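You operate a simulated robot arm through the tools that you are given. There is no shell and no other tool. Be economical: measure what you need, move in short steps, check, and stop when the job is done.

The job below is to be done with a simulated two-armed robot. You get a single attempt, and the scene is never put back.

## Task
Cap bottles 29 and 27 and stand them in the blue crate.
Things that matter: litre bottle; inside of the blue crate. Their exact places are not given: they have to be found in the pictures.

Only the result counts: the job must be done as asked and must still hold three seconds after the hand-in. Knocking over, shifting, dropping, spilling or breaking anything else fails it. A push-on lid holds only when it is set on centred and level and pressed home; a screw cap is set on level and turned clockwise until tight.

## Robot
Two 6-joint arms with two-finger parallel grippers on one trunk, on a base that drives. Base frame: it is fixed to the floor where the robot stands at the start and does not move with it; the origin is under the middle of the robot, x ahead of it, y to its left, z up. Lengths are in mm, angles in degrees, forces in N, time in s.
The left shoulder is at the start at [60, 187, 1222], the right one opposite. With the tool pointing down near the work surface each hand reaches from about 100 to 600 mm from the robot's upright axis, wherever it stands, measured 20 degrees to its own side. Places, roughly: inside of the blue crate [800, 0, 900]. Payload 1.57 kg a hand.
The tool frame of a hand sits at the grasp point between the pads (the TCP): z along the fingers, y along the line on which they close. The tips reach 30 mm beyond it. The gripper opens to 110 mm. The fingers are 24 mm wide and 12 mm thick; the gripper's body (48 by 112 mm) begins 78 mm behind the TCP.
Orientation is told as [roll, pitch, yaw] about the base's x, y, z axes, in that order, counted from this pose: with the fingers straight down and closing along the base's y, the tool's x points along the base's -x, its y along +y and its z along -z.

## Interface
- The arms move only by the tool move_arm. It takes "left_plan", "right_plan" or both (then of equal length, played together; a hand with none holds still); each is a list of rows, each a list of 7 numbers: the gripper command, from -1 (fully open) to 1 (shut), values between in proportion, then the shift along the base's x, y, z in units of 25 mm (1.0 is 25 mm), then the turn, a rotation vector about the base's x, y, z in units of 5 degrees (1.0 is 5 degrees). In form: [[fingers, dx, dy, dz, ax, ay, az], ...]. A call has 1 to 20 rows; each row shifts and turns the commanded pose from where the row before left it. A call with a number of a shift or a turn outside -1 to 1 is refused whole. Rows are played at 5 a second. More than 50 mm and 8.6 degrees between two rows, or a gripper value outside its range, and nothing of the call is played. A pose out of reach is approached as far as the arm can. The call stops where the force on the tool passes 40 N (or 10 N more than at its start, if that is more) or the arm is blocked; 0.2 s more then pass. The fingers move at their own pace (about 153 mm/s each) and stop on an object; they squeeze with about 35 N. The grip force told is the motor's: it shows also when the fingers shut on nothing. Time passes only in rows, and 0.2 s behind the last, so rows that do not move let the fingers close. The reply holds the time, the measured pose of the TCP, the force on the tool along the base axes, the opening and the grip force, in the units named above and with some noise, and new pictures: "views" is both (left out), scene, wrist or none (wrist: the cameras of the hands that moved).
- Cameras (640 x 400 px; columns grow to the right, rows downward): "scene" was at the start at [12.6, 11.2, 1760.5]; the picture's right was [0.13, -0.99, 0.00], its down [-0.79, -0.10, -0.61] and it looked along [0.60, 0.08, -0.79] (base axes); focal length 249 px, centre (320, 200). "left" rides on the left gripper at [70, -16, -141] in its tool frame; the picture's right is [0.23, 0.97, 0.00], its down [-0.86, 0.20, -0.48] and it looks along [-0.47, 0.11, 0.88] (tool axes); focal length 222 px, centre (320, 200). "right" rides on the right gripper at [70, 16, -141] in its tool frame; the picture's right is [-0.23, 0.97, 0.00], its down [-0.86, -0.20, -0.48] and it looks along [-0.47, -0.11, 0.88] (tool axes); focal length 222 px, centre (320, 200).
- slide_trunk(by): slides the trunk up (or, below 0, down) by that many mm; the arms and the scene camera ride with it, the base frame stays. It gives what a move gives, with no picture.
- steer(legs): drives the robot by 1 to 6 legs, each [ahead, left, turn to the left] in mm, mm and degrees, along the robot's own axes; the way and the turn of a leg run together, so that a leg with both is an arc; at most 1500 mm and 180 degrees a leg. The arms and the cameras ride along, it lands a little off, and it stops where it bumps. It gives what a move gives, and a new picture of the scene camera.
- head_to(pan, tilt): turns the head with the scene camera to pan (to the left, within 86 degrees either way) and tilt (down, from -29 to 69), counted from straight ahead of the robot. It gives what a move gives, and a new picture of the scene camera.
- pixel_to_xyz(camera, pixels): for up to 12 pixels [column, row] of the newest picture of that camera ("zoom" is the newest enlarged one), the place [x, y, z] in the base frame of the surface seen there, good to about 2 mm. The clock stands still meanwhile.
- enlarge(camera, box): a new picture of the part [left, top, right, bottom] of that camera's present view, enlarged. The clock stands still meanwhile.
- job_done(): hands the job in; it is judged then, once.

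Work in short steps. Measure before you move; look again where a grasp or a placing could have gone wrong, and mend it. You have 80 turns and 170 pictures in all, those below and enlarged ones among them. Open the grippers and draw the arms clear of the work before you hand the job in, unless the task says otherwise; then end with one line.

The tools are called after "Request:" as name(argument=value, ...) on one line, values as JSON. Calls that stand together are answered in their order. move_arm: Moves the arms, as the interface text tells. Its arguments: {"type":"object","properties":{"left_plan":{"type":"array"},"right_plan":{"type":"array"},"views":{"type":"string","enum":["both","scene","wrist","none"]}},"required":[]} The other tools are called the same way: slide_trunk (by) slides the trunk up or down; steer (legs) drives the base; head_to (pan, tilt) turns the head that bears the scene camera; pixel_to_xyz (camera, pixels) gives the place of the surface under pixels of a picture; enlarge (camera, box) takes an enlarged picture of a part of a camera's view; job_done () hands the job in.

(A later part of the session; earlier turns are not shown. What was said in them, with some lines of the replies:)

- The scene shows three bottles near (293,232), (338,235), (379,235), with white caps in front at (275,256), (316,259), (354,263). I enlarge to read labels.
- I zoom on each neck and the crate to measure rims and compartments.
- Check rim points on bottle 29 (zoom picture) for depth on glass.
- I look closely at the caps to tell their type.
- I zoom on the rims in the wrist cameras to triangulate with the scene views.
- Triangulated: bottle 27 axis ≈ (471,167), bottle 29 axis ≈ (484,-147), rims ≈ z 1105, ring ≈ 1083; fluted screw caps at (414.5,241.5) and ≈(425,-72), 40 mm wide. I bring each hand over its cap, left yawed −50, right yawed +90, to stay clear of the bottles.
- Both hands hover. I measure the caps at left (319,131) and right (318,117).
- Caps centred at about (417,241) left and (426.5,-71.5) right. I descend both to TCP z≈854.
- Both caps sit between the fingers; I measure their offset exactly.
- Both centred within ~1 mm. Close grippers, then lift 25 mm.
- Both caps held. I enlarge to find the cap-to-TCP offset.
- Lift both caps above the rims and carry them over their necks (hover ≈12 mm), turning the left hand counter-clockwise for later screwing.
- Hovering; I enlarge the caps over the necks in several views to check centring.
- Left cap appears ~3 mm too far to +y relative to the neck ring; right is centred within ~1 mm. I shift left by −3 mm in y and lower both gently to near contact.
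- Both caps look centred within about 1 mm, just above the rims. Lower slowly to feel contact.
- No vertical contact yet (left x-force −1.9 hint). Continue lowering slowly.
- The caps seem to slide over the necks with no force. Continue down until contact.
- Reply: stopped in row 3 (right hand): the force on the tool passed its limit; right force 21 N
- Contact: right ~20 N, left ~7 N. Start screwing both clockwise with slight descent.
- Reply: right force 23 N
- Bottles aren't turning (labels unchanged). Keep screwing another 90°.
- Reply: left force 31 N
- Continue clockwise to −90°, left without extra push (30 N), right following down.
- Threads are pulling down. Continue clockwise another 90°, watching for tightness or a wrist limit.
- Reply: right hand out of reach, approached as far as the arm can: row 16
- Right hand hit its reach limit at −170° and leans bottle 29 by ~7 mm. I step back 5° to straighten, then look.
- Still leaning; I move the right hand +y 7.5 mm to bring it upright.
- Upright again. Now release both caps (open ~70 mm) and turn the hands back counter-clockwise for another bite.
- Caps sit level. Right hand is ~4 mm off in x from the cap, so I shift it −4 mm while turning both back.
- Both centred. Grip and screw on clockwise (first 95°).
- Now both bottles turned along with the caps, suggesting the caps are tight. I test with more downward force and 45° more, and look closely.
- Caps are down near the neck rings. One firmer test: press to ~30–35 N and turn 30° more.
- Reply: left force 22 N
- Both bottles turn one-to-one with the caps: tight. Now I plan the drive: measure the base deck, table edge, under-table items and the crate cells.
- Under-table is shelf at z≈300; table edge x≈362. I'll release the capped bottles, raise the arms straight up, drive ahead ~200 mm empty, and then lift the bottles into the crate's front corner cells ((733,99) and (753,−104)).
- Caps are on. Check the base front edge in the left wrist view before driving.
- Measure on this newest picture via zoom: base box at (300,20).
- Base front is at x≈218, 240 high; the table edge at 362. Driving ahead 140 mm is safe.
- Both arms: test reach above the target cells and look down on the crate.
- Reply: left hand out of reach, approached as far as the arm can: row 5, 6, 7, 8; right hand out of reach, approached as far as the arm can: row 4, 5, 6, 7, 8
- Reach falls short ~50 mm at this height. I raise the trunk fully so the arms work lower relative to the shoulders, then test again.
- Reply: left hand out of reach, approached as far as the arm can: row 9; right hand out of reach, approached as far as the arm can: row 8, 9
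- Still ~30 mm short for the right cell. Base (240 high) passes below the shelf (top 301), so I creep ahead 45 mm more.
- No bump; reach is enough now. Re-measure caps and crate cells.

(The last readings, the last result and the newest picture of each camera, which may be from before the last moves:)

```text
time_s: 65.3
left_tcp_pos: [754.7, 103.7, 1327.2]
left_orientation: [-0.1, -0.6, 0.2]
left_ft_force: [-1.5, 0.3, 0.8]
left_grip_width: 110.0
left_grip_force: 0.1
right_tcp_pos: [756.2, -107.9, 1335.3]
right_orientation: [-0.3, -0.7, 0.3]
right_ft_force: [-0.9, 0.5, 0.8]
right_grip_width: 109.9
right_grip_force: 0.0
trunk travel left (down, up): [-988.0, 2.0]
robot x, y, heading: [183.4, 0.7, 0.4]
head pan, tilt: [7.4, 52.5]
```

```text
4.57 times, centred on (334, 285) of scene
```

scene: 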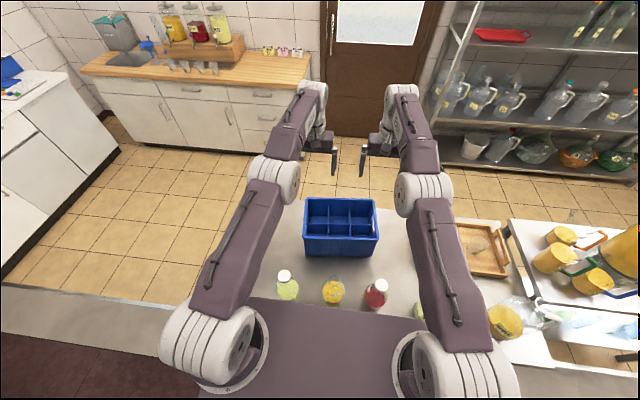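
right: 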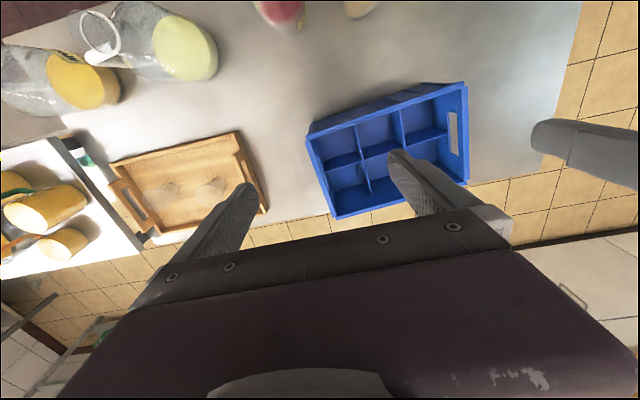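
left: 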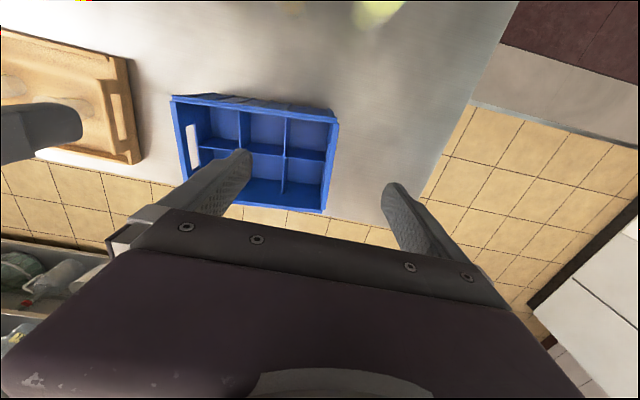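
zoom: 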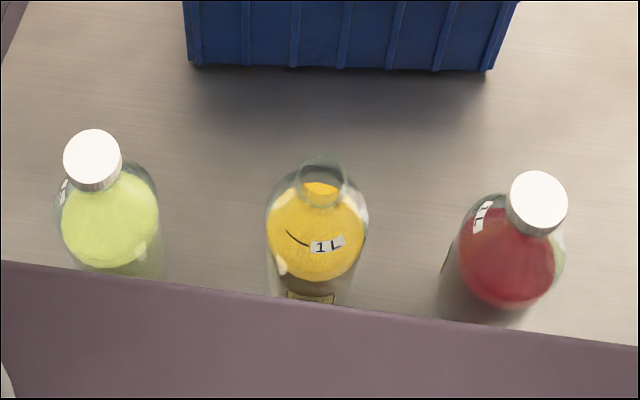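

Measure cap centres in this zoom, then the front cells in another.

Request:
pixel_to_xyz(camera="zoom", pixels=[[92, 158], [70, 158], [114, 158], [92, 138], [92, 178], [539, 203], [518, 203], [560, 203], [539, 182], [539, 223]])

Request:
enlarge(camera="scene", box=[292, 190, 388, 250])

Request:
pixel_to_xyz(camera="zoom", pixels=[[241, 222], [390, 228], [241, 270], [393, 270], [170, 221], [460, 230], [102, 230], [530, 245], [150, 313], [450, 323], [160, 300], [450, 305]])

```text
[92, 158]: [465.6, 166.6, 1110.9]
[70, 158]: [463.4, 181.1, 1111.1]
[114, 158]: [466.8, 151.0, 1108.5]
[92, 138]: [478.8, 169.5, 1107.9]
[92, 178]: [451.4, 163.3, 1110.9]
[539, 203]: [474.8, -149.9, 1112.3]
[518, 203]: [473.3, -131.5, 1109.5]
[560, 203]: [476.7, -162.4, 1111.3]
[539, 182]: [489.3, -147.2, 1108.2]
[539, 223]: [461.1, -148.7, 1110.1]
```

```text
6.67 times, centred on (340, 220) of scene
```

zoom: 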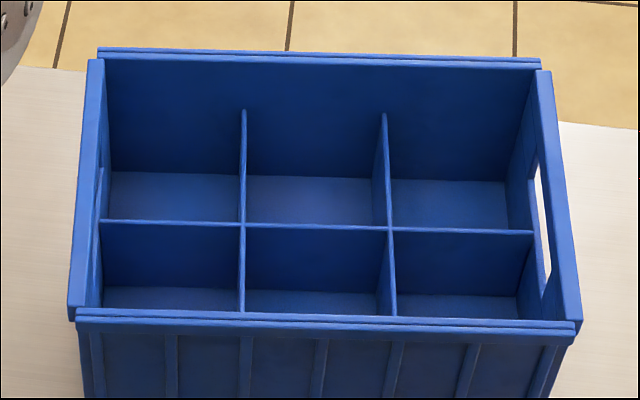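

```text
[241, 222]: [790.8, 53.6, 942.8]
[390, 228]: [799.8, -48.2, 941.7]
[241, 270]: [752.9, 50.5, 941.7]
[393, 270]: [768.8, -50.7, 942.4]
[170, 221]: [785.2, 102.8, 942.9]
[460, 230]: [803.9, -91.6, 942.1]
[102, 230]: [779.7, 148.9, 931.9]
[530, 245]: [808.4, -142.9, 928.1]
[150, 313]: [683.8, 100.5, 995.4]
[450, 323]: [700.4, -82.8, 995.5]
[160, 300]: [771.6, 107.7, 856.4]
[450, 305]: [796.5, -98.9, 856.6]
```

Caps: 27 at (465.5,166.5), 29 at (475,−149), tops z 1110. Cells: front-left (738,97.5), front-right (756,−101). Move both hands over the caps at z≈1200.

Request:
move_arm(left_plan=[[-1, -0.89, 0.193, -0.39, 0, 0.12, 0], [-1, -0.89, 0.193, -0.39, 0, 0, 0], [-1, -0.89, 0.193, -0.39, 0, 0, 0], [-1, -0.89, 0.193, -0.39, 0, 0, 0], [-1, -0.89, 0.193, -0.39, 0, 0, 0], [-1, -0.89, 0.193, -0.39, 0, 0, 0], [-1, -0.89, 0.193, -0.39, 0, 0, 0], [-1, -0.89, 0.193, -0.39, 0, 0, 0], [-1, -0.89, 0.193, -0.39, 0, 0, 0], [-1, -0.89, 0.193, -0.39, 0, 0, 0], [-1, -0.89, 0.193, -0.39, 0, 0, 0], [-1, -0.89, 0.193, -0.39, 0, 0, 0], [-1, -0.89, 0.193, -0.39, 0, 0, 0]], right_plan=[[-1, -0.865, -0.126, -0.415, 0.06, 0.14, 0], [-1, -0.865, -0.126, -0.415, 0, 0, 0], [-1, -0.865, -0.126, -0.415, 0, 0, 0], [-1, -0.865, -0.126, -0.415, 0, 0, 0], [-1, -0.865, -0.126, -0.415, 0, 0, 0], [-1, -0.865, -0.126, -0.415, 0, 0, 0], [-1, -0.865, -0.126, -0.415, 0, 0, 0], [-1, -0.865, -0.126, -0.415, 0, 0, 0], [-1, -0.865, -0.126, -0.415, 0, 0, 0], [-1, -0.865, -0.126, -0.415, 0, 0, 0], [-1, -0.865, -0.126, -0.415, 0, 0, 0], [-1, -0.865, -0.126, -0.415, 0, 0, 0], [-1, -0.865, -0.126, -0.415, 0, 0, 0]], views="wrist")

```text
time_s: 68.1
left_tcp_pos: [477.1, 164.3, 1198.1]
left_orientation: [-0.1, 0.5, 0.1]
left_ft_force: [-0.5, -0.1, 0.5]
left_grip_width: 109.9
left_grip_force: 0.1
right_tcp_pos: [486.9, -147.9, 1194.1]
right_orientation: [0.0, 0.7, 0.0]
right_ft_force: [-0.2, -0.7, -0.7]
right_grip_width: 110.1
right_grip_force: 0.0
trunk travel left (down, up): [-988.0, 2.0]
robot x, y, heading: [184.1, -0.8, 0.1]
head pan, tilt: [7.4, 52.5]
```

right: 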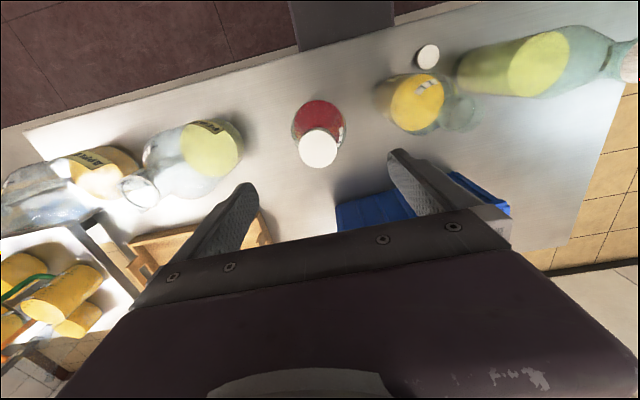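
left: 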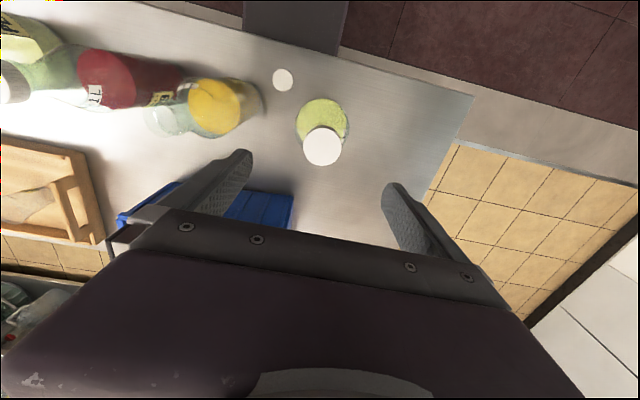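

Hands are ~11 mm too far in x. Verify caps in wrist pictures at (322,147) and (318,149).

Request:
pixel_to_xyz(camera="left", pixels=[[322, 147], [306, 147], [338, 147]])

Request:
pixel_to_xyz(camera="right", pixels=[[318, 149], [302, 149], [334, 149]])

Request:
move_arm(left_plan=[[-1, -0.46, 0.05, 0, 0, -0.11, 0], [-1, 0, 0, -0.5, 0, 0, 0], [-1, 0, 0, -0.5, 0, 0, 0]], right_plan=[[-1, -0.46, -0.02, 0, 0, -0.13, 0], [-1, 0, 0, -0.5, 0, 0, 0], [-1, 0, 0, -0.5, 0, 0, 0]], views="wrist")

```text
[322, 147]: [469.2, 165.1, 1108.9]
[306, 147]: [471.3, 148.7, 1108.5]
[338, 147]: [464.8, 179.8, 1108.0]
```

```text
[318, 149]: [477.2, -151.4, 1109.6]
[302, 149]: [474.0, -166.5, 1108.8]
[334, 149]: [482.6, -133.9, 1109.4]
```

```text
time_s: 68.9
left_tcp_pos: [467.0, 166.9, 1171.5]
left_orientation: [0.0, 0.0, 0.2]
left_ft_force: [0.3, -0.3, 0.2]
left_grip_width: 110.1
left_grip_force: 0.0
right_tcp_pos: [476.9, -149.9, 1168.6]
right_orientation: [0.0, 0.0, 0.2]
right_ft_force: [0.3, -0.5, 0.2]
right_grip_width: 110.0
right_grip_force: 0.0
trunk travel left (down, up): [-988.0, 2.0]
robot x, y, heading: [184.0, -3.3, 0.4]
head pan, tilt: [7.4, 52.5]
```

right: 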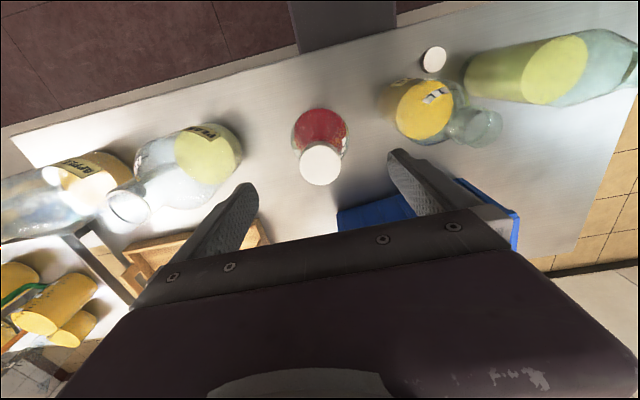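
left: 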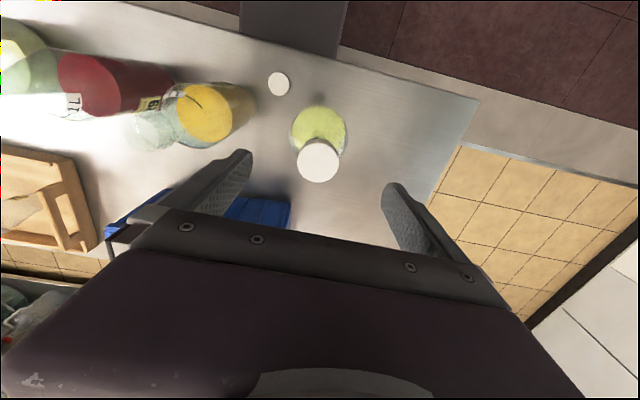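

Aligned. Descend to z≈1119, close, and lift 15 mm.

Request:
move_arm(left_plan=[[-1, 0, 0, -0.7, 0, 0, 0], [-1, 0, 0, -0.7, 0, 0, 0], [-1, 0, 0, -0.68, 0, 0, 0], [1, 0, 0, 0, 0, 0, 0], [1, 0, 0, 0, 0, 0, 0], [1, 0, 0, 0, 0, 0, 0], [1, 0, 0, 0.15, 0, 0, 0], [1, 0, 0, 0.15, 0, 0, 0], [1, 0, 0, 0.15, 0, 0, 0], [1, 0, 0, 0.15, 0, 0, 0], [1, 0, 0, 0, 0, 0, 0]], right_plan=[[-1, 0, 0, -0.66, 0, 0, 0], [-1, 0, 0, -0.66, 0, 0, 0], [-1, 0, 0, -0.64, 0, 0, 0], [1, 0, 0, 0, 0, 0, 0], [1, 0, 0, 0, 0, 0, 0], [1, 0, 0, 0, 0, 0, 0], [1, 0, 0, 0.15, 0, 0, 0], [1, 0, 0, 0.15, 0, 0, 0], [1, 0, 0, 0.15, 0, 0, 0], [1, 0, 0, 0.15, 0, 0, 0], [1, 0, 0, 0, 0, 0, 0]], views="both")

Request:
enlarge(camera="scene", box=[254, 240, 414, 320])

```text
time_s: 71.3
left_tcp_pos: [468.1, 167.7, 1134.6]
left_orientation: [-0.1, 0.1, 0.1]
left_ft_force: [0.0, -0.6, -12.2]
left_grip_width: 36.6
left_grip_force: 35.2
right_tcp_pos: [474.3, -149.7, 1134.5]
right_orientation: [0.0, 0.0, 0.2]
right_ft_force: [-0.5, -0.5, -12.2]
right_grip_width: 39.6
right_grip_force: 34.7
trunk travel left (down, up): [-988.0, 2.0]
robot x, y, heading: [181.6, -3.3, 0.4]
head pan, tilt: [7.4, 52.5]
```

scene: 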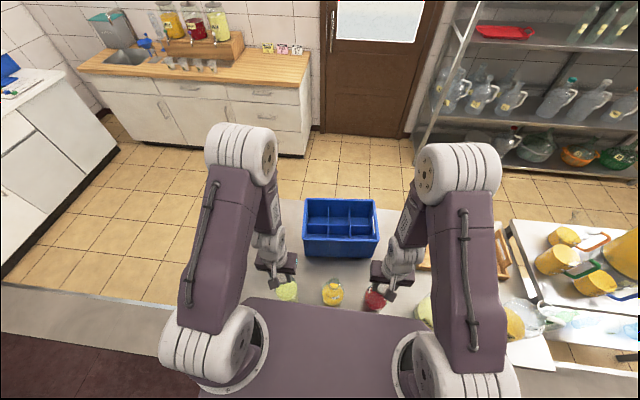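
right: 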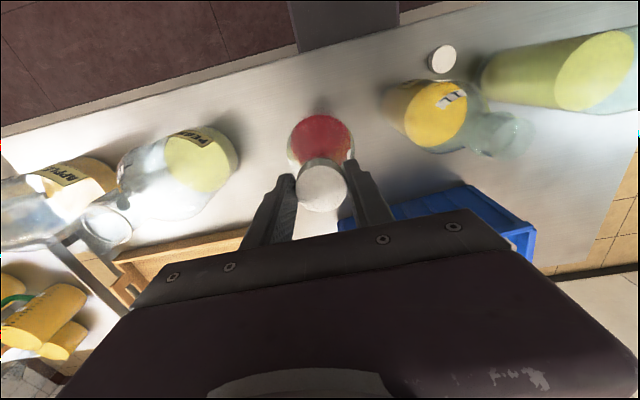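
left: 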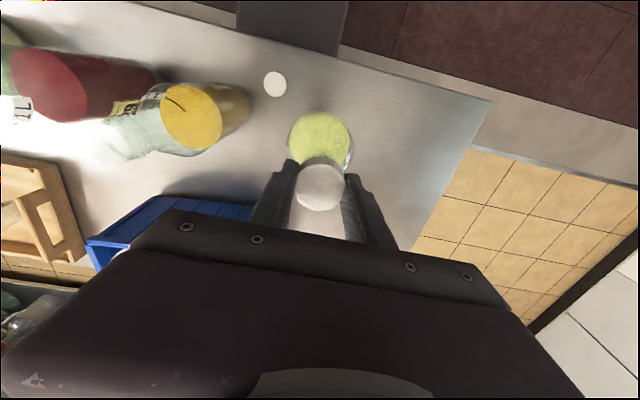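

```text
4.00 times, centred on (334, 280) of scene
```

zoom: 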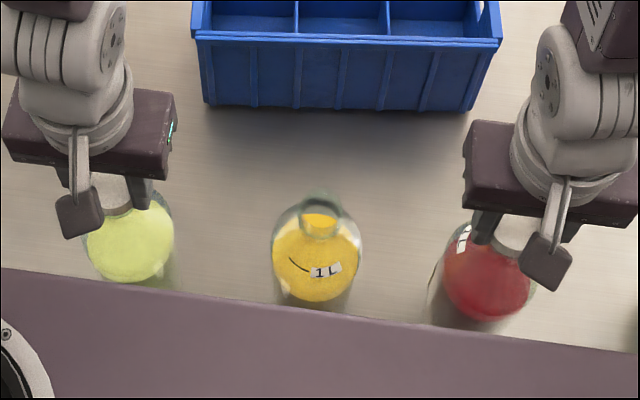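

Both lifted (12.2 N each). Raise both to z≈1322.

Request:
move_arm(left_plan=[[1, 0, 0, 0.4, 0, 0, 0], [1, 0, 0, 0.75, 0, 0, 0], [1, 0, 0, 0.75, 0, 0, 0], [1, 0, 0, 0.75, 0, 0, 0], [1, 0, 0, 0.75, 0, 0, 0], [1, 0, 0, 0.75, 0, 0, 0], [1, 0, 0, 0.75, 0, 0, 0], [1, 0, 0, 0.75, 0, 0, 0], [1, 0, 0, 0.75, 0, 0, 0], [1, 0, 0, 0.75, 0, 0, 0], [1, 0, 0, 0.4, 0, 0, 0], [1, 0, 0, 0, 0, 0, 0]], right_plan=[[1, 0, 0, 0.4, 0, 0, 0], [1, 0, 0, 0.75, 0, 0, 0], [1, 0, 0, 0.75, 0, 0, 0], [1, 0, 0, 0.75, 0, 0, 0], [1, 0, 0, 0.75, 0, 0, 0], [1, 0, 0, 0.75, 0, 0, 0], [1, 0, 0, 0.75, 0, 0, 0], [1, 0, 0, 0.75, 0, 0, 0], [1, 0, 0, 0.75, 0, 0, 0], [1, 0, 0, 0.75, 0, 0, 0], [1, 0, 0, 0.4, 0, 0, 0], [1, 0, 0, 0, 0, 0, 0]], views="none")

Request:
move_arm(left_plan=[[1, 0.3, -0.08, 0, 0, 0, 0], [1, 0.6, -0.156, 0, 0, 0, 0], [1, 0.6, -0.156, 0, 0, 0, 0], [1, 0.6, -0.156, 0, 0, 0, 0], [1, 0.6, -0.156, 0, 0, 0, 0], [1, 0.6, -0.156, 0, 0, 0, 0], [1, 0.6, -0.156, 0, 0, 0, 0], [1, 0.6, -0.156, 0, 0, 0, 0], [1, 0.6, -0.156, 0, 0, 0, 0], [1, 0.6, -0.156, 0, 0, 0, 0], [1, 0.6, -0.156, 0, 0, 0, 0], [1, 0.6, -0.156, 0, 0, 0, 0], [1, 0.6, -0.156, 0, 0, 0, 0], [1, 0.6, -0.156, 0, 0, 0, 0], [1, 0.6, -0.156, 0, 0, 0, 0], [1, 0.6, -0.156, 0, 0, 0, 0], [1, 0.6, -0.156, 0, 0, 0, 0], [1, 0.6, -0.156, 0, 0, 0, 0], [1, 0.3, -0.07, 0, 0, 0, 0], [1, 0, 0, 0, 0, 0, 0]], right_plan=[[1, 0.3, 0.06, 0, 0, 0, 0], [1, 0.62, 0.107, 0, 0, 0, 0], [1, 0.62, 0.107, 0, 0, 0, 0], [1, 0.62, 0.107, 0, 0, 0, 0], [1, 0.62, 0.107, 0, 0, 0, 0], [1, 0.62, 0.107, 0, 0, 0, 0], [1, 0.62, 0.107, 0, 0, 0, 0], [1, 0.62, 0.107, 0, 0, 0, 0], [1, 0.62, 0.107, 0, 0, 0, 0], [1, 0.62, 0.107, 0, 0, 0, 0], [1, 0.62, 0.107, 0, 0, 0, 0], [1, 0.62, 0.107, 0, 0, 0, 0], [1, 0.62, 0.107, 0, 0, 0, 0], [1, 0.62, 0.107, 0, 0, 0, 0], [1, 0.62, 0.107, 0, 0, 0, 0], [1, 0.62, 0.107, 0, 0, 0, 0], [1, 0.62, 0.107, 0, 0, 0, 0], [1, 0.62, 0.107, 0, 0, 0, 0], [1, 0.36, 0.06, 0, 0, 0, 0], [1, 0, 0, 0, 0, 0, 0]], views="both")

```text
time_s: 73.9
left_tcp_pos: [468.1, 167.0, 1322.4]
left_orientation: [-0.1, 0.1, 0.1]
left_ft_force: [1.0, 0.5, -11.7]
left_grip_width: 36.1
left_grip_force: 34.9
right_tcp_pos: [475.8, -149.2, 1323.0]
right_orientation: [0.0, 0.1, 0.3]
right_ft_force: [0.5, 0.4, -11.9]
right_grip_width: 39.1
right_grip_force: 34.8
trunk travel left (down, up): [-988.0, 2.0]
robot x, y, heading: [180.6, 1.7, 0.4]
head pan, tilt: [7.4, 52.5]
```

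```text
time_s: 78.1
left_tcp_pos: [737.2, 95.6, 1321.9]
left_orientation: [-0.1, 0.2, 0.1]
left_ft_force: [-0.2, -0.3, -11.0]
left_grip_width: 36.1
left_grip_force: 35.3
right_tcp_pos: [757.7, -100.1, 1323.1]
right_orientation: [0.0, 0.2, 0.3]
right_ft_force: [-1.0, 0.2, -11.9]
right_grip_width: 38.9
right_grip_force: 35.3
trunk travel left (down, up): [-988.0, 2.0]
robot x, y, heading: [183.4, -0.2, 0.2]
head pan, tilt: [7.4, 52.5]
```

scene: 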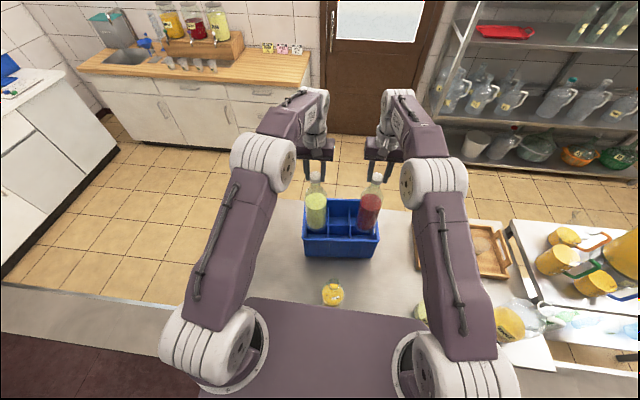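
right: 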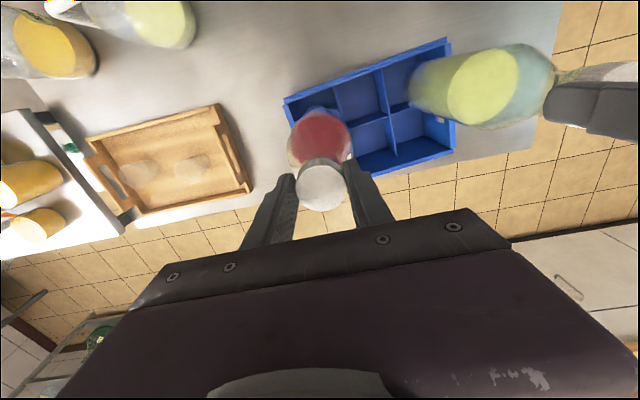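
left: 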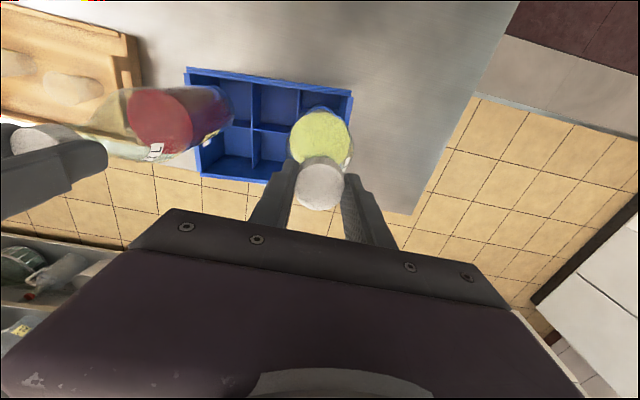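

Over the cells. Zoom to verify bottle bottoms relative to the cells.

Request:
enlarge(camera="scene", box=[292, 170, 388, 260])

Request:
enlarge(camera="left", box=[250, 60, 390, 220])

Request:
enlarge(camera="right", box=[250, 60, 390, 220])

```text
4.44 times, centred on (340, 215) of scene
```

zoom: 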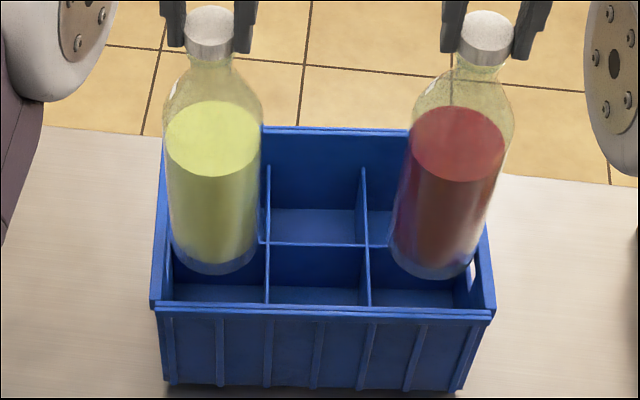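

```text
2.50 times, centred on (320, 140) of left
```

zoom: 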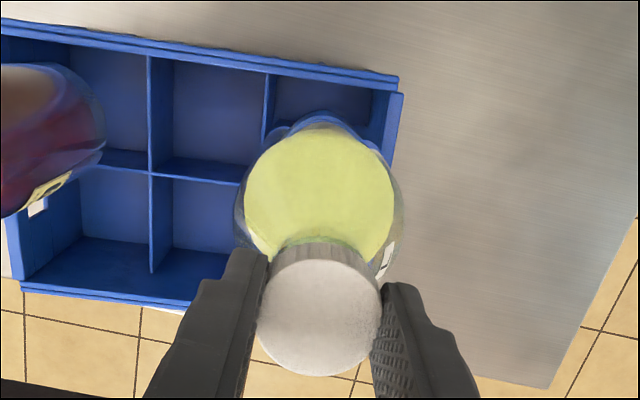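

```text
2.50 times, centred on (320, 140) of right
```

zoom: 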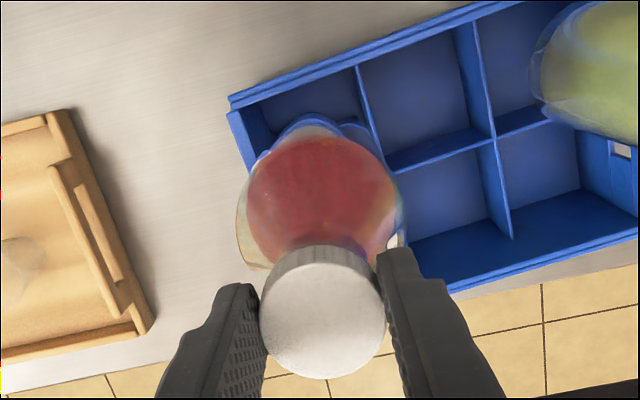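

Looks aligned. Lower both 60 mm (bottoms ~963, inside the rim but above dividers) and check.

Request:
move_arm(left_plan=[[1, 0, 0, -0.4, 0, 0, 0], [1, 0, 0, -0.4, 0, 0, 0], [1, 0, 0, -0.4, 0, 0, 0], [1, 0, 0, -0.4, 0, 0, 0], [1, 0, 0, -0.4, 0, 0, 0], [1, 0, 0, -0.4, 0, 0, 0], [1, 0, 0, 0, 0, 0, 0]], right_plan=[[1, 0, 0, -0.4, 0, 0, 0], [1, 0, 0, -0.4, 0, 0, 0], [1, 0, 0, -0.4, 0, 0, 0], [1, 0, 0, -0.4, 0, 0, 0], [1, 0, 0, -0.4, 0, 0, 0], [1, 0, 0, -0.4, 0, 0, 0], [1, 0, 0, 0, 0, 0, 0]], views="none")

Request:
enlarge(camera="scene", box=[292, 180, 388, 250])

Request:
enlarge(camera="left", box=[250, 60, 390, 220])

Request:
enlarge(camera="right", box=[250, 60, 390, 220])

```text
time_s: 79.7
left_tcp_pos: [739.4, 96.9, 1260.6]
left_orientation: [-0.1, 0.2, 0.2]
left_ft_force: [-0.1, 0.0, -13.0]
left_grip_width: 36.6
left_grip_force: 34.9
right_tcp_pos: [760.5, -99.2, 1262.9]
right_orientation: [0.0, 0.1, 0.2]
right_ft_force: [-0.4, 0.4, -12.0]
right_grip_width: 38.3
right_grip_force: 35.3
trunk travel left (down, up): [-988.0, 2.0]
robot x, y, heading: [181.3, 0.6, 0.3]
head pan, tilt: [7.4, 52.5]
```

```text
5.71 times, centred on (340, 215) of scene
```

zoom: 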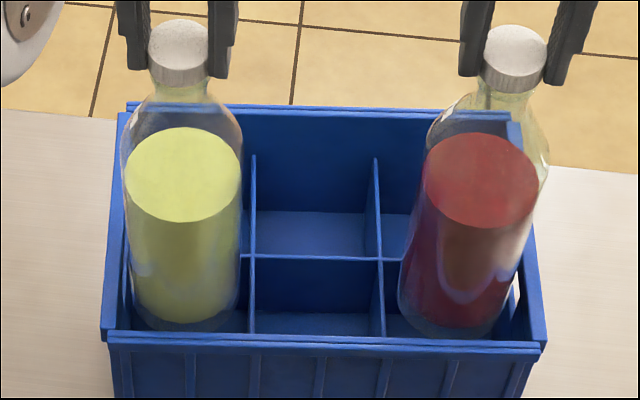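

```text
2.50 times, centred on (320, 140) of left
```

zoom: 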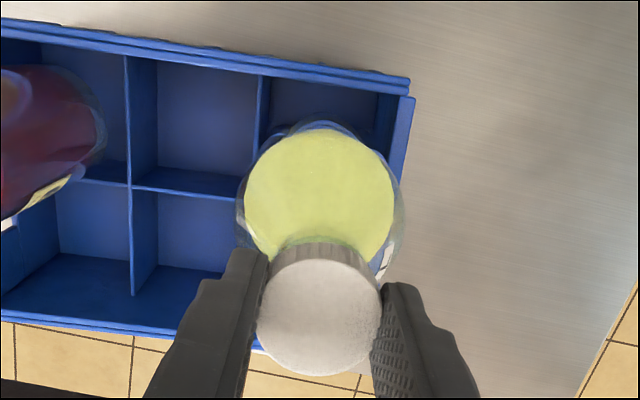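

```text
2.50 times, centred on (320, 140) of right
```

zoom: 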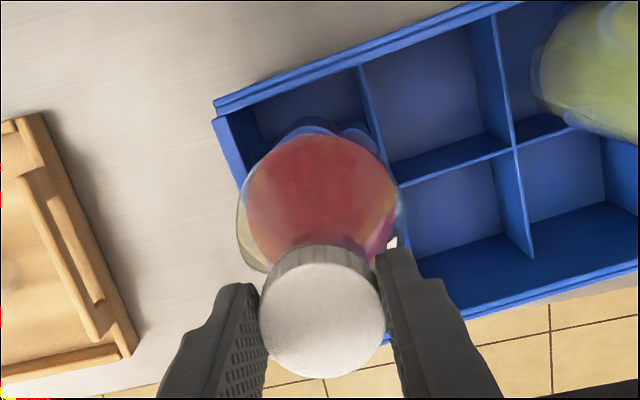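

Aligned within margins; nudge right −2 mm in x, and continue lowering 60 mm.

Request:
move_arm(left_plan=[[1, 0, 0, -0.4, 0, 0, 0], [1, 0, 0, -0.4, 0, 0, 0], [1, 0, 0, -0.4, 0, 0, 0], [1, 0, 0, -0.4, 0, 0, 0], [1, 0, 0, -0.4, 0, 0, 0], [1, 0, 0, -0.4, 0, 0, 0], [1, 0, 0, 0, 0, 0, 0]], right_plan=[[1, -0.08, -0.04, 0, 0, 0, 0], [1, 0, 0, -0.4, 0, 0, 0], [1, 0, 0, -0.4, 0, 0, 0], [1, 0, 0, -0.4, 0, 0, 0], [1, 0, 0, -0.4, 0, 0, 0], [1, 0, 0, -0.4, 0, 0, 0], [1, 0, 0, -0.4, 0, 0, 0]], views="none")

Request:
enlarge(camera="scene", box=[292, 180, 388, 250])

```text
time_s: 81.3
left_tcp_pos: [738.9, 98.7, 1202.1]
left_orientation: [-0.1, 0.3, 0.1]
left_ft_force: [-1.1, 0.4, -11.5]
left_grip_width: 36.1
left_grip_force: 35.5
right_tcp_pos: [757.0, -100.6, 1202.6]
right_orientation: [0.0, 0.2, 0.1]
right_ft_force: [-0.4, -0.5, -13.1]
right_grip_width: 37.5
right_grip_force: 34.4
trunk travel left (down, up): [-988.0, 2.0]
robot x, y, heading: [181.1, -1.3, 0.3]
head pan, tilt: [7.4, 52.5]
```

```text
5.71 times, centred on (340, 215) of scene
```

zoom: 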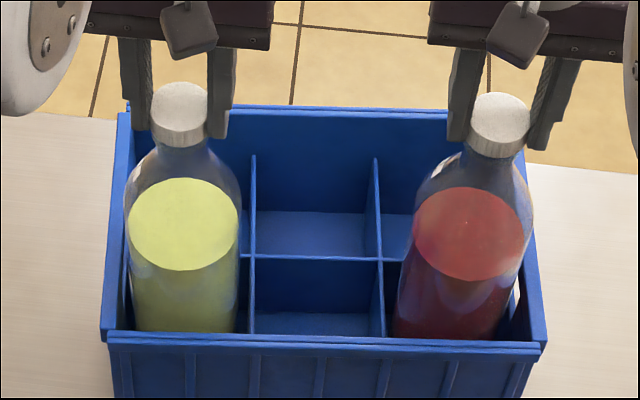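

Entering freely, no contact forces. Lower another 55 mm.

Request:
move_arm(left_plan=[[1, 0, 0, -0.4, 0, 0, 0], [1, 0, 0, -0.4, 0, 0, 0], [1, 0, 0, -0.4, 0, 0, 0], [1, 0, 0, -0.4, 0, 0, 0], [1, 0, 0, -0.4, 0, 0, 0], [1, 0, 0, -0.2, 0, 0, 0], [1, 0, 0, 0, 0, 0, 0]], right_plan=[[1, 0, 0, -0.4, 0, 0, 0], [1, 0, 0, -0.4, 0, 0, 0], [1, 0, 0, -0.4, 0, 0, 0], [1, 0, 0, -0.4, 0, 0, 0], [1, 0, 0, -0.4, 0, 0, 0], [1, 0, 0, -0.2, 0, 0, 0], [1, 0, 0, 0, 0, 0, 0]], views="none")

Request:
move_arm(left_plan=[[1, 0, 0, -0.1, 0, 0, 0], [1, 0, 0, -0.1, 0, 0, 0], [1, 0, 0, -0.1, 0, 0, 0], [1, 0, 0, 0, 0, 0, 0]], right_plan=[[1, 0, 0, -0.1, 0, 0, 0], [1, 0, 0, -0.1, 0, 0, 0], [1, 0, 0, -0.1, 0, 0, 0], [1, 0, 0, 0, 0, 0, 0]], views="none")

Request:
enlarge(camera="scene", box=[292, 180, 388, 250])

```text
time_s: 83.1
left_tcp_pos: [736.7, 96.8, 1154.8]
left_orientation: [-0.1, -1.0, 0.2]
left_ft_force: [-1.7, 2.4, 25.5]
left_grip_width: 36.3
left_grip_force: 34.8
right_tcp_pos: [754.5, -101.3, 1157.2]
right_orientation: [0.2, -1.0, 0.2]
right_ft_force: [-0.9, -2.2, 24.3]
right_grip_width: 37.9
right_grip_force: 35.3
trunk travel left (down, up): [-988.0, 2.0]
robot x, y, heading: [185.0, 0.8, 0.5]
head pan, tilt: [7.4, 52.5]
stopped in row 7 (right hand): the force on the tool passed its limit (the readings are from after the stop); the commanded pose is now the measured one
```

```text
time_s: 83.6
left_tcp_pos: [738.1, 96.2, 1154.5]
left_orientation: [-0.2, -1.5, 0.1]
left_ft_force: [-5.2, 3.0, 27.3]
left_grip_width: 36.2
left_grip_force: 35.1
right_tcp_pos: [755.2, -101.2, 1157.0]
right_orientation: [0.1, -1.6, 0.3]
right_ft_force: [-4.6, -1.9, 23.8]
right_grip_width: 38.4
right_grip_force: 34.8
trunk travel left (down, up): [-988.0, 2.0]
robot x, y, heading: [186.7, 0.2, 0.0]
head pan, tilt: [7.4, 52.5]
stopped in row 2 (left hand): the force on the tool passed its limit (the readings are from after the stop); the commanded pose is now the measured one
```

```text
5.71 times, centred on (340, 215) of scene
```

zoom: 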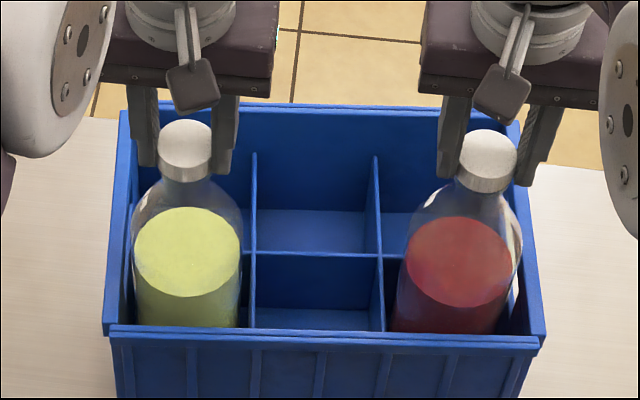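

Both bottles have reached the crate floor (z≈856). Relieve the pressure slightly before opening.

Request:
move_arm(left_plan=[[1, 0, 0, 0.04, 0, 0, 0], [1, 0, 0, 0.04, 0, 0, 0], [1, 0, 0, 0, 0, 0, 0]], right_plan=[[1, 0, 0, 0.04, 0, 0, 0], [1, 0, 0, 0.04, 0, 0, 0], [1, 0, 0, 0, 0, 0, 0]], views="none")

Request:
enlarge(camera="scene", box=[292, 180, 388, 250])

```text
time_s: 84.4
left_tcp_pos: [737.2, 95.8, 1156.5]
left_orientation: [-0.1, -1.4, 0.1]
left_ft_force: [-0.7, 2.2, 15.7]
left_grip_width: 35.7
left_grip_force: 35.4
right_tcp_pos: [753.3, -100.0, 1156.4]
right_orientation: [0.0, -1.5, 0.2]
right_ft_force: [-1.7, -2.1, 21.4]
right_grip_width: 38.2
right_grip_force: 34.8
trunk travel left (down, up): [-988.0, 2.0]
robot x, y, heading: [185.4, -1.5, 0.2]
head pan, tilt: [7.4, 52.5]
```

```text
5.71 times, centred on (340, 215) of scene
```

zoom: 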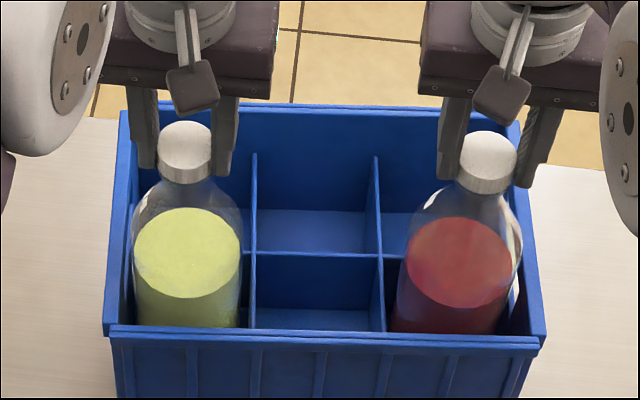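

Still ~18 N of push; relieve 3 mm more and level the pitch.

Request:
move_arm(left_plan=[[1, 0, 0, 0.04, 0, 0.1, 0], [1, 0, 0, 0.04, 0, 0.1, 0], [1, 0, 0, 0, 0, 0, 0]], right_plan=[[1, 0, 0, 0.06, 0, 0.1, 0], [1, 0, 0, 0.06, 0, 0.1, 0], [1, 0, 0, 0, 0, 0, 0]], views="none")

```text
time_s: 85.2
left_tcp_pos: [740.9, 95.6, 1156.0]
left_orientation: [-0.3, -0.2, 0.1]
left_ft_force: [0.0, 0.2, 14.4]
left_grip_width: 36.5
left_grip_force: 34.7
right_tcp_pos: [753.9, -101.6, 1156.9]
right_orientation: [0.1, -0.1, 0.3]
right_ft_force: [0.1, 0.1, 0.6]
right_grip_width: 38.0
right_grip_force: 35.6
trunk travel left (down, up): [-988.0, 2.0]
robot x, y, heading: [182.2, -4.9, 0.4]
head pan, tilt: [7.4, 52.5]
```

Right force ≈0; relieve left 2 mm, then open both and rise straight up.

Request:
move_arm(left_plan=[[1, 0, 0, 0.06, 0, 0, 0], [1, 0, 0, 0, 0, 0, 0], [0, 0, 0, 0, 0, 0, 0], [-0.5, 0, 0, 0, 0, 0, 0], [-0.5, 0, 0, 0, 0, 0, 0], [-0.5, 0, 0, 0.5, 0, 0, 0], [-0.5, 0, 0, 1, 0, 0, 0], [-0.5, 0, 0, 1, 0, 0, 0], [-0.5, 0, 0, 1, 0, 0, 0], [-0.5, 0, 0, 1, 0, 0, 0]], right_plan=[[1, 0, 0, 0, 0, 0, 0], [1, 0, 0, 0, 0, 0, 0], [0, 0, 0, 0, 0, 0, 0], [-0.5, 0, 0, 0, 0, 0, 0], [-0.5, 0, 0, 0, 0, 0, 0], [-0.5, 0, 0, 0.5, 0, 0, 0], [-0.5, 0, 0, 1, 0, 0, 0], [-0.5, 0, 0, 1, 0, 0, 0], [-0.5, 0, 0, 1, 0, 0, 0], [-0.5, 0, 0, 1, 0, 0, 0]], views="both")

Request:
enlarge(camera="scene", box=[292, 180, 388, 250])

```text
time_s: 87.4
left_tcp_pos: [742.0, 95.6, 1271.5]
left_orientation: [-0.2, -0.1, 0.2]
left_ft_force: [0.1, -0.2, -0.2]
left_grip_width: 82.6
left_grip_force: 0.0
right_tcp_pos: [759.0, -101.2, 1270.9]
right_orientation: [0.1, -0.1, 0.2]
right_ft_force: [0.2, -0.4, -0.4]
right_grip_width: 82.9
right_grip_force: 0.0
trunk travel left (down, up): [-988.0, 2.0]
robot x, y, heading: [181.6, -0.7, 0.1]
head pan, tilt: [7.4, 52.5]
```

scene: 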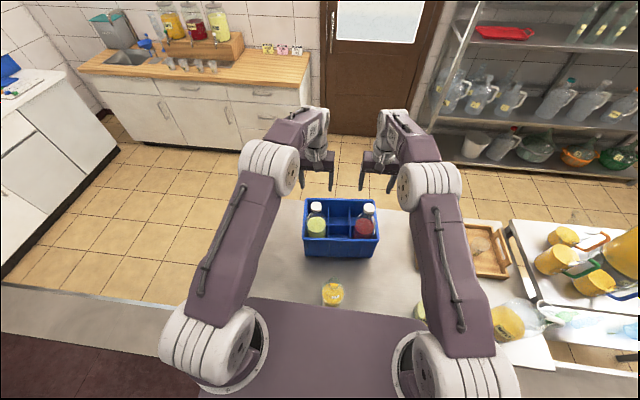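
right: 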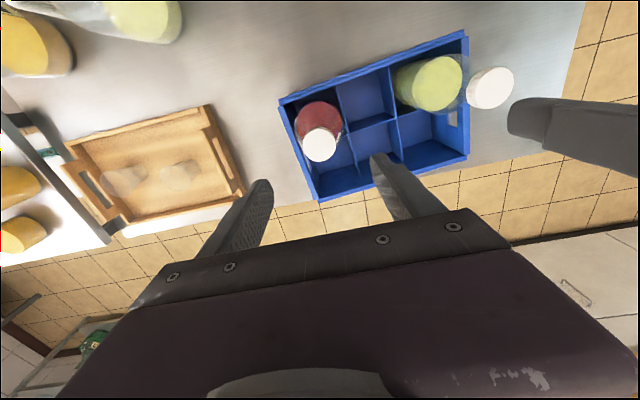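
left: 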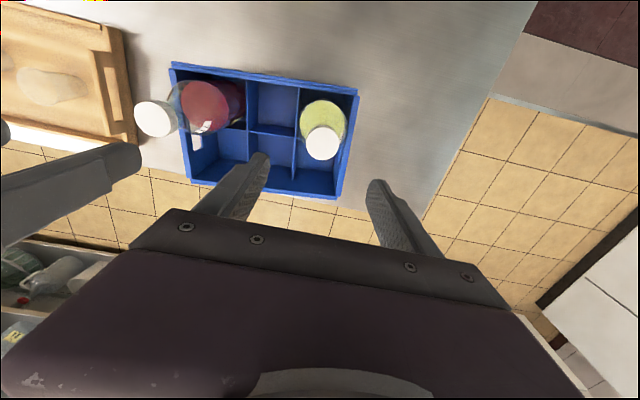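

```text
5.71 times, centred on (340, 215) of scene
```

zoom: 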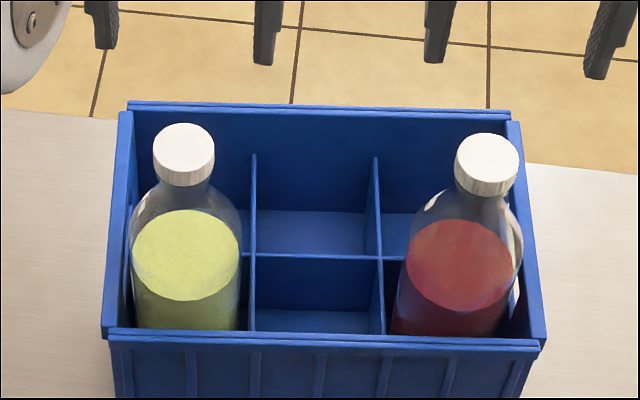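

Both stand upright in the crate. Check cap levels and that the crate didn't shift.

Request:
pixel_to_xyz(camera="zoom", pixels=[[183, 140], [183, 130], [183, 150], [165, 140], [203, 140], [490, 150], [490, 140], [490, 160], [470, 150], [508, 150], [253, 254], [381, 259]])

Request:
enlarge(camera="scene", box=[302, 195, 334, 215])

Request:
enlarge(camera="scene", box=[352, 195, 384, 215])

```text
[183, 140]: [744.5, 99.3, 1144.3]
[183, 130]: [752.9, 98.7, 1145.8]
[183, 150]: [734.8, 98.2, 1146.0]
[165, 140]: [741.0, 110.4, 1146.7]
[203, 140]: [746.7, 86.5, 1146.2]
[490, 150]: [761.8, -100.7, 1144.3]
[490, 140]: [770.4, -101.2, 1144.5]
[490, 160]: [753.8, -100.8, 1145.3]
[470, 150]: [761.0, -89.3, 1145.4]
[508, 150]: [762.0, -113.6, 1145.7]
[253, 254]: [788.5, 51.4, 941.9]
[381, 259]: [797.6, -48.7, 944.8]
```

```text
16.00 times, centred on (318, 205) of scene
```

zoom: 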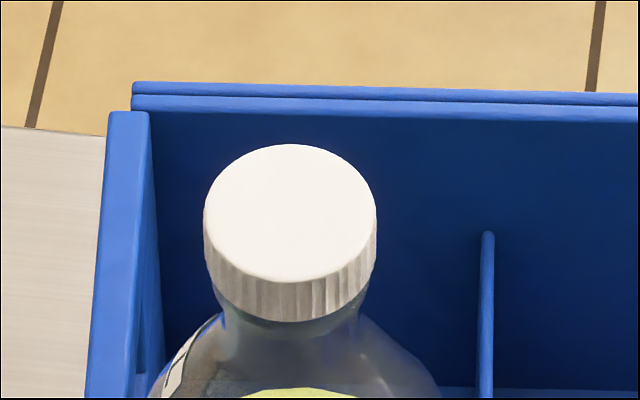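

```text
16.00 times, centred on (368, 205) of scene
```

zoom: 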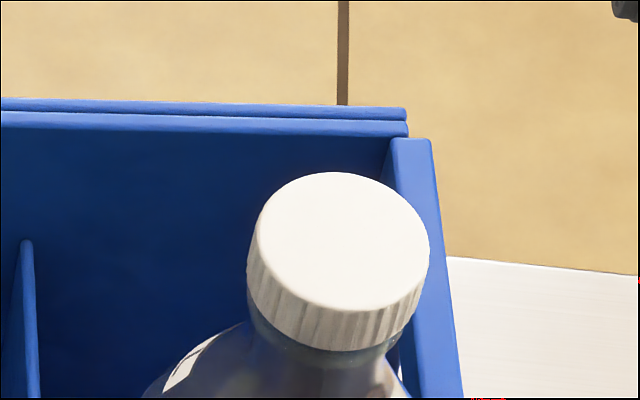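

Caps are level at z≈1145 and the crate has stayed put. Draw the arms back and clear.

Request:
move_arm(left_plan=[[-1, 0, 0, 1, 0, 0, 0], [-1, -0.8, 0.4, 0.6, 0, 0, 0], [-1, -1, 0.5, 0, 0, 0, 0], [-1, -1, 0.5, 0, 0, 0, 0], [-1, -1, 0.5, 0, 0, 0, 0], [-1, -1, 0.5, 0, 0, 0, 0], [-1, -1, 0.5, 0, 0, 0, 0], [-1, -1, 0.5, 0, 0, 0, 0], [-1, 0, 0, 0, 0, 0, 0]], right_plan=[[-1, 0, 0, 1, 0, 0, 0], [-1, -0.8, -0.4, 0.6, 0, 0, 0], [-1, -1, -0.5, 0, 0, 0, 0], [-1, -1, -0.5, 0, 0, 0, 0], [-1, -1, -0.5, 0, 0, 0, 0], [-1, -1, -0.5, 0, 0, 0, 0], [-1, -1, -0.5, 0, 0, 0, 0], [-1, -1, -0.5, 0, 0, 0, 0], [-1, 0, 0, 0, 0, 0, 0]], views="scene")

```text
time_s: 89.4
left_tcp_pos: [570.1, 181.3, 1308.1]
left_orientation: [-0.2, -0.1, 0.2]
left_ft_force: [0.0, -0.1, 0.1]
left_grip_width: 109.7
left_grip_force: 0.0
right_tcp_pos: [589.8, -185.3, 1308.2]
right_orientation: [0.1, -0.1, 0.2]
right_ft_force: [-0.8, 0.2, 0.3]
right_grip_width: 109.8
right_grip_force: 0.0
trunk travel left (down, up): [-988.0, 2.0]
robot x, y, heading: [189.6, 2.1, 0.2]
head pan, tilt: [7.4, 52.5]
```

scene: 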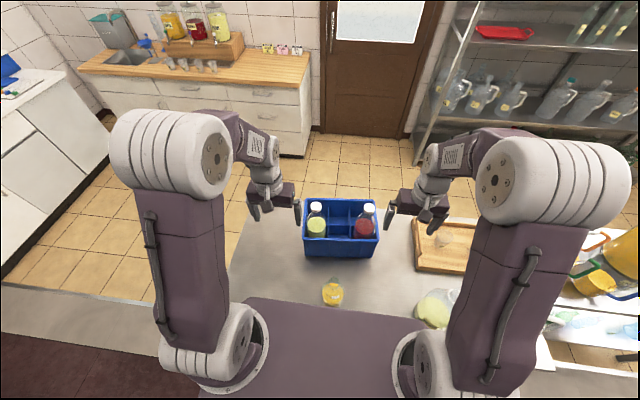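

The scene shows both capped bottles standing in the crate, the arms clear and bottle 26 untouched. I hand the job in.

Request:
job_done()

```text
The job is handed in.
```

Bottles 27 and 29 are capped and standing upright in the front corner cells of the blue crate. I screwed each cap until the bottle turned with it, but did not hold the bottles to check the caps are any tighter than that. The crate moved by no more than about 2 mm when the bottles touched its floor.
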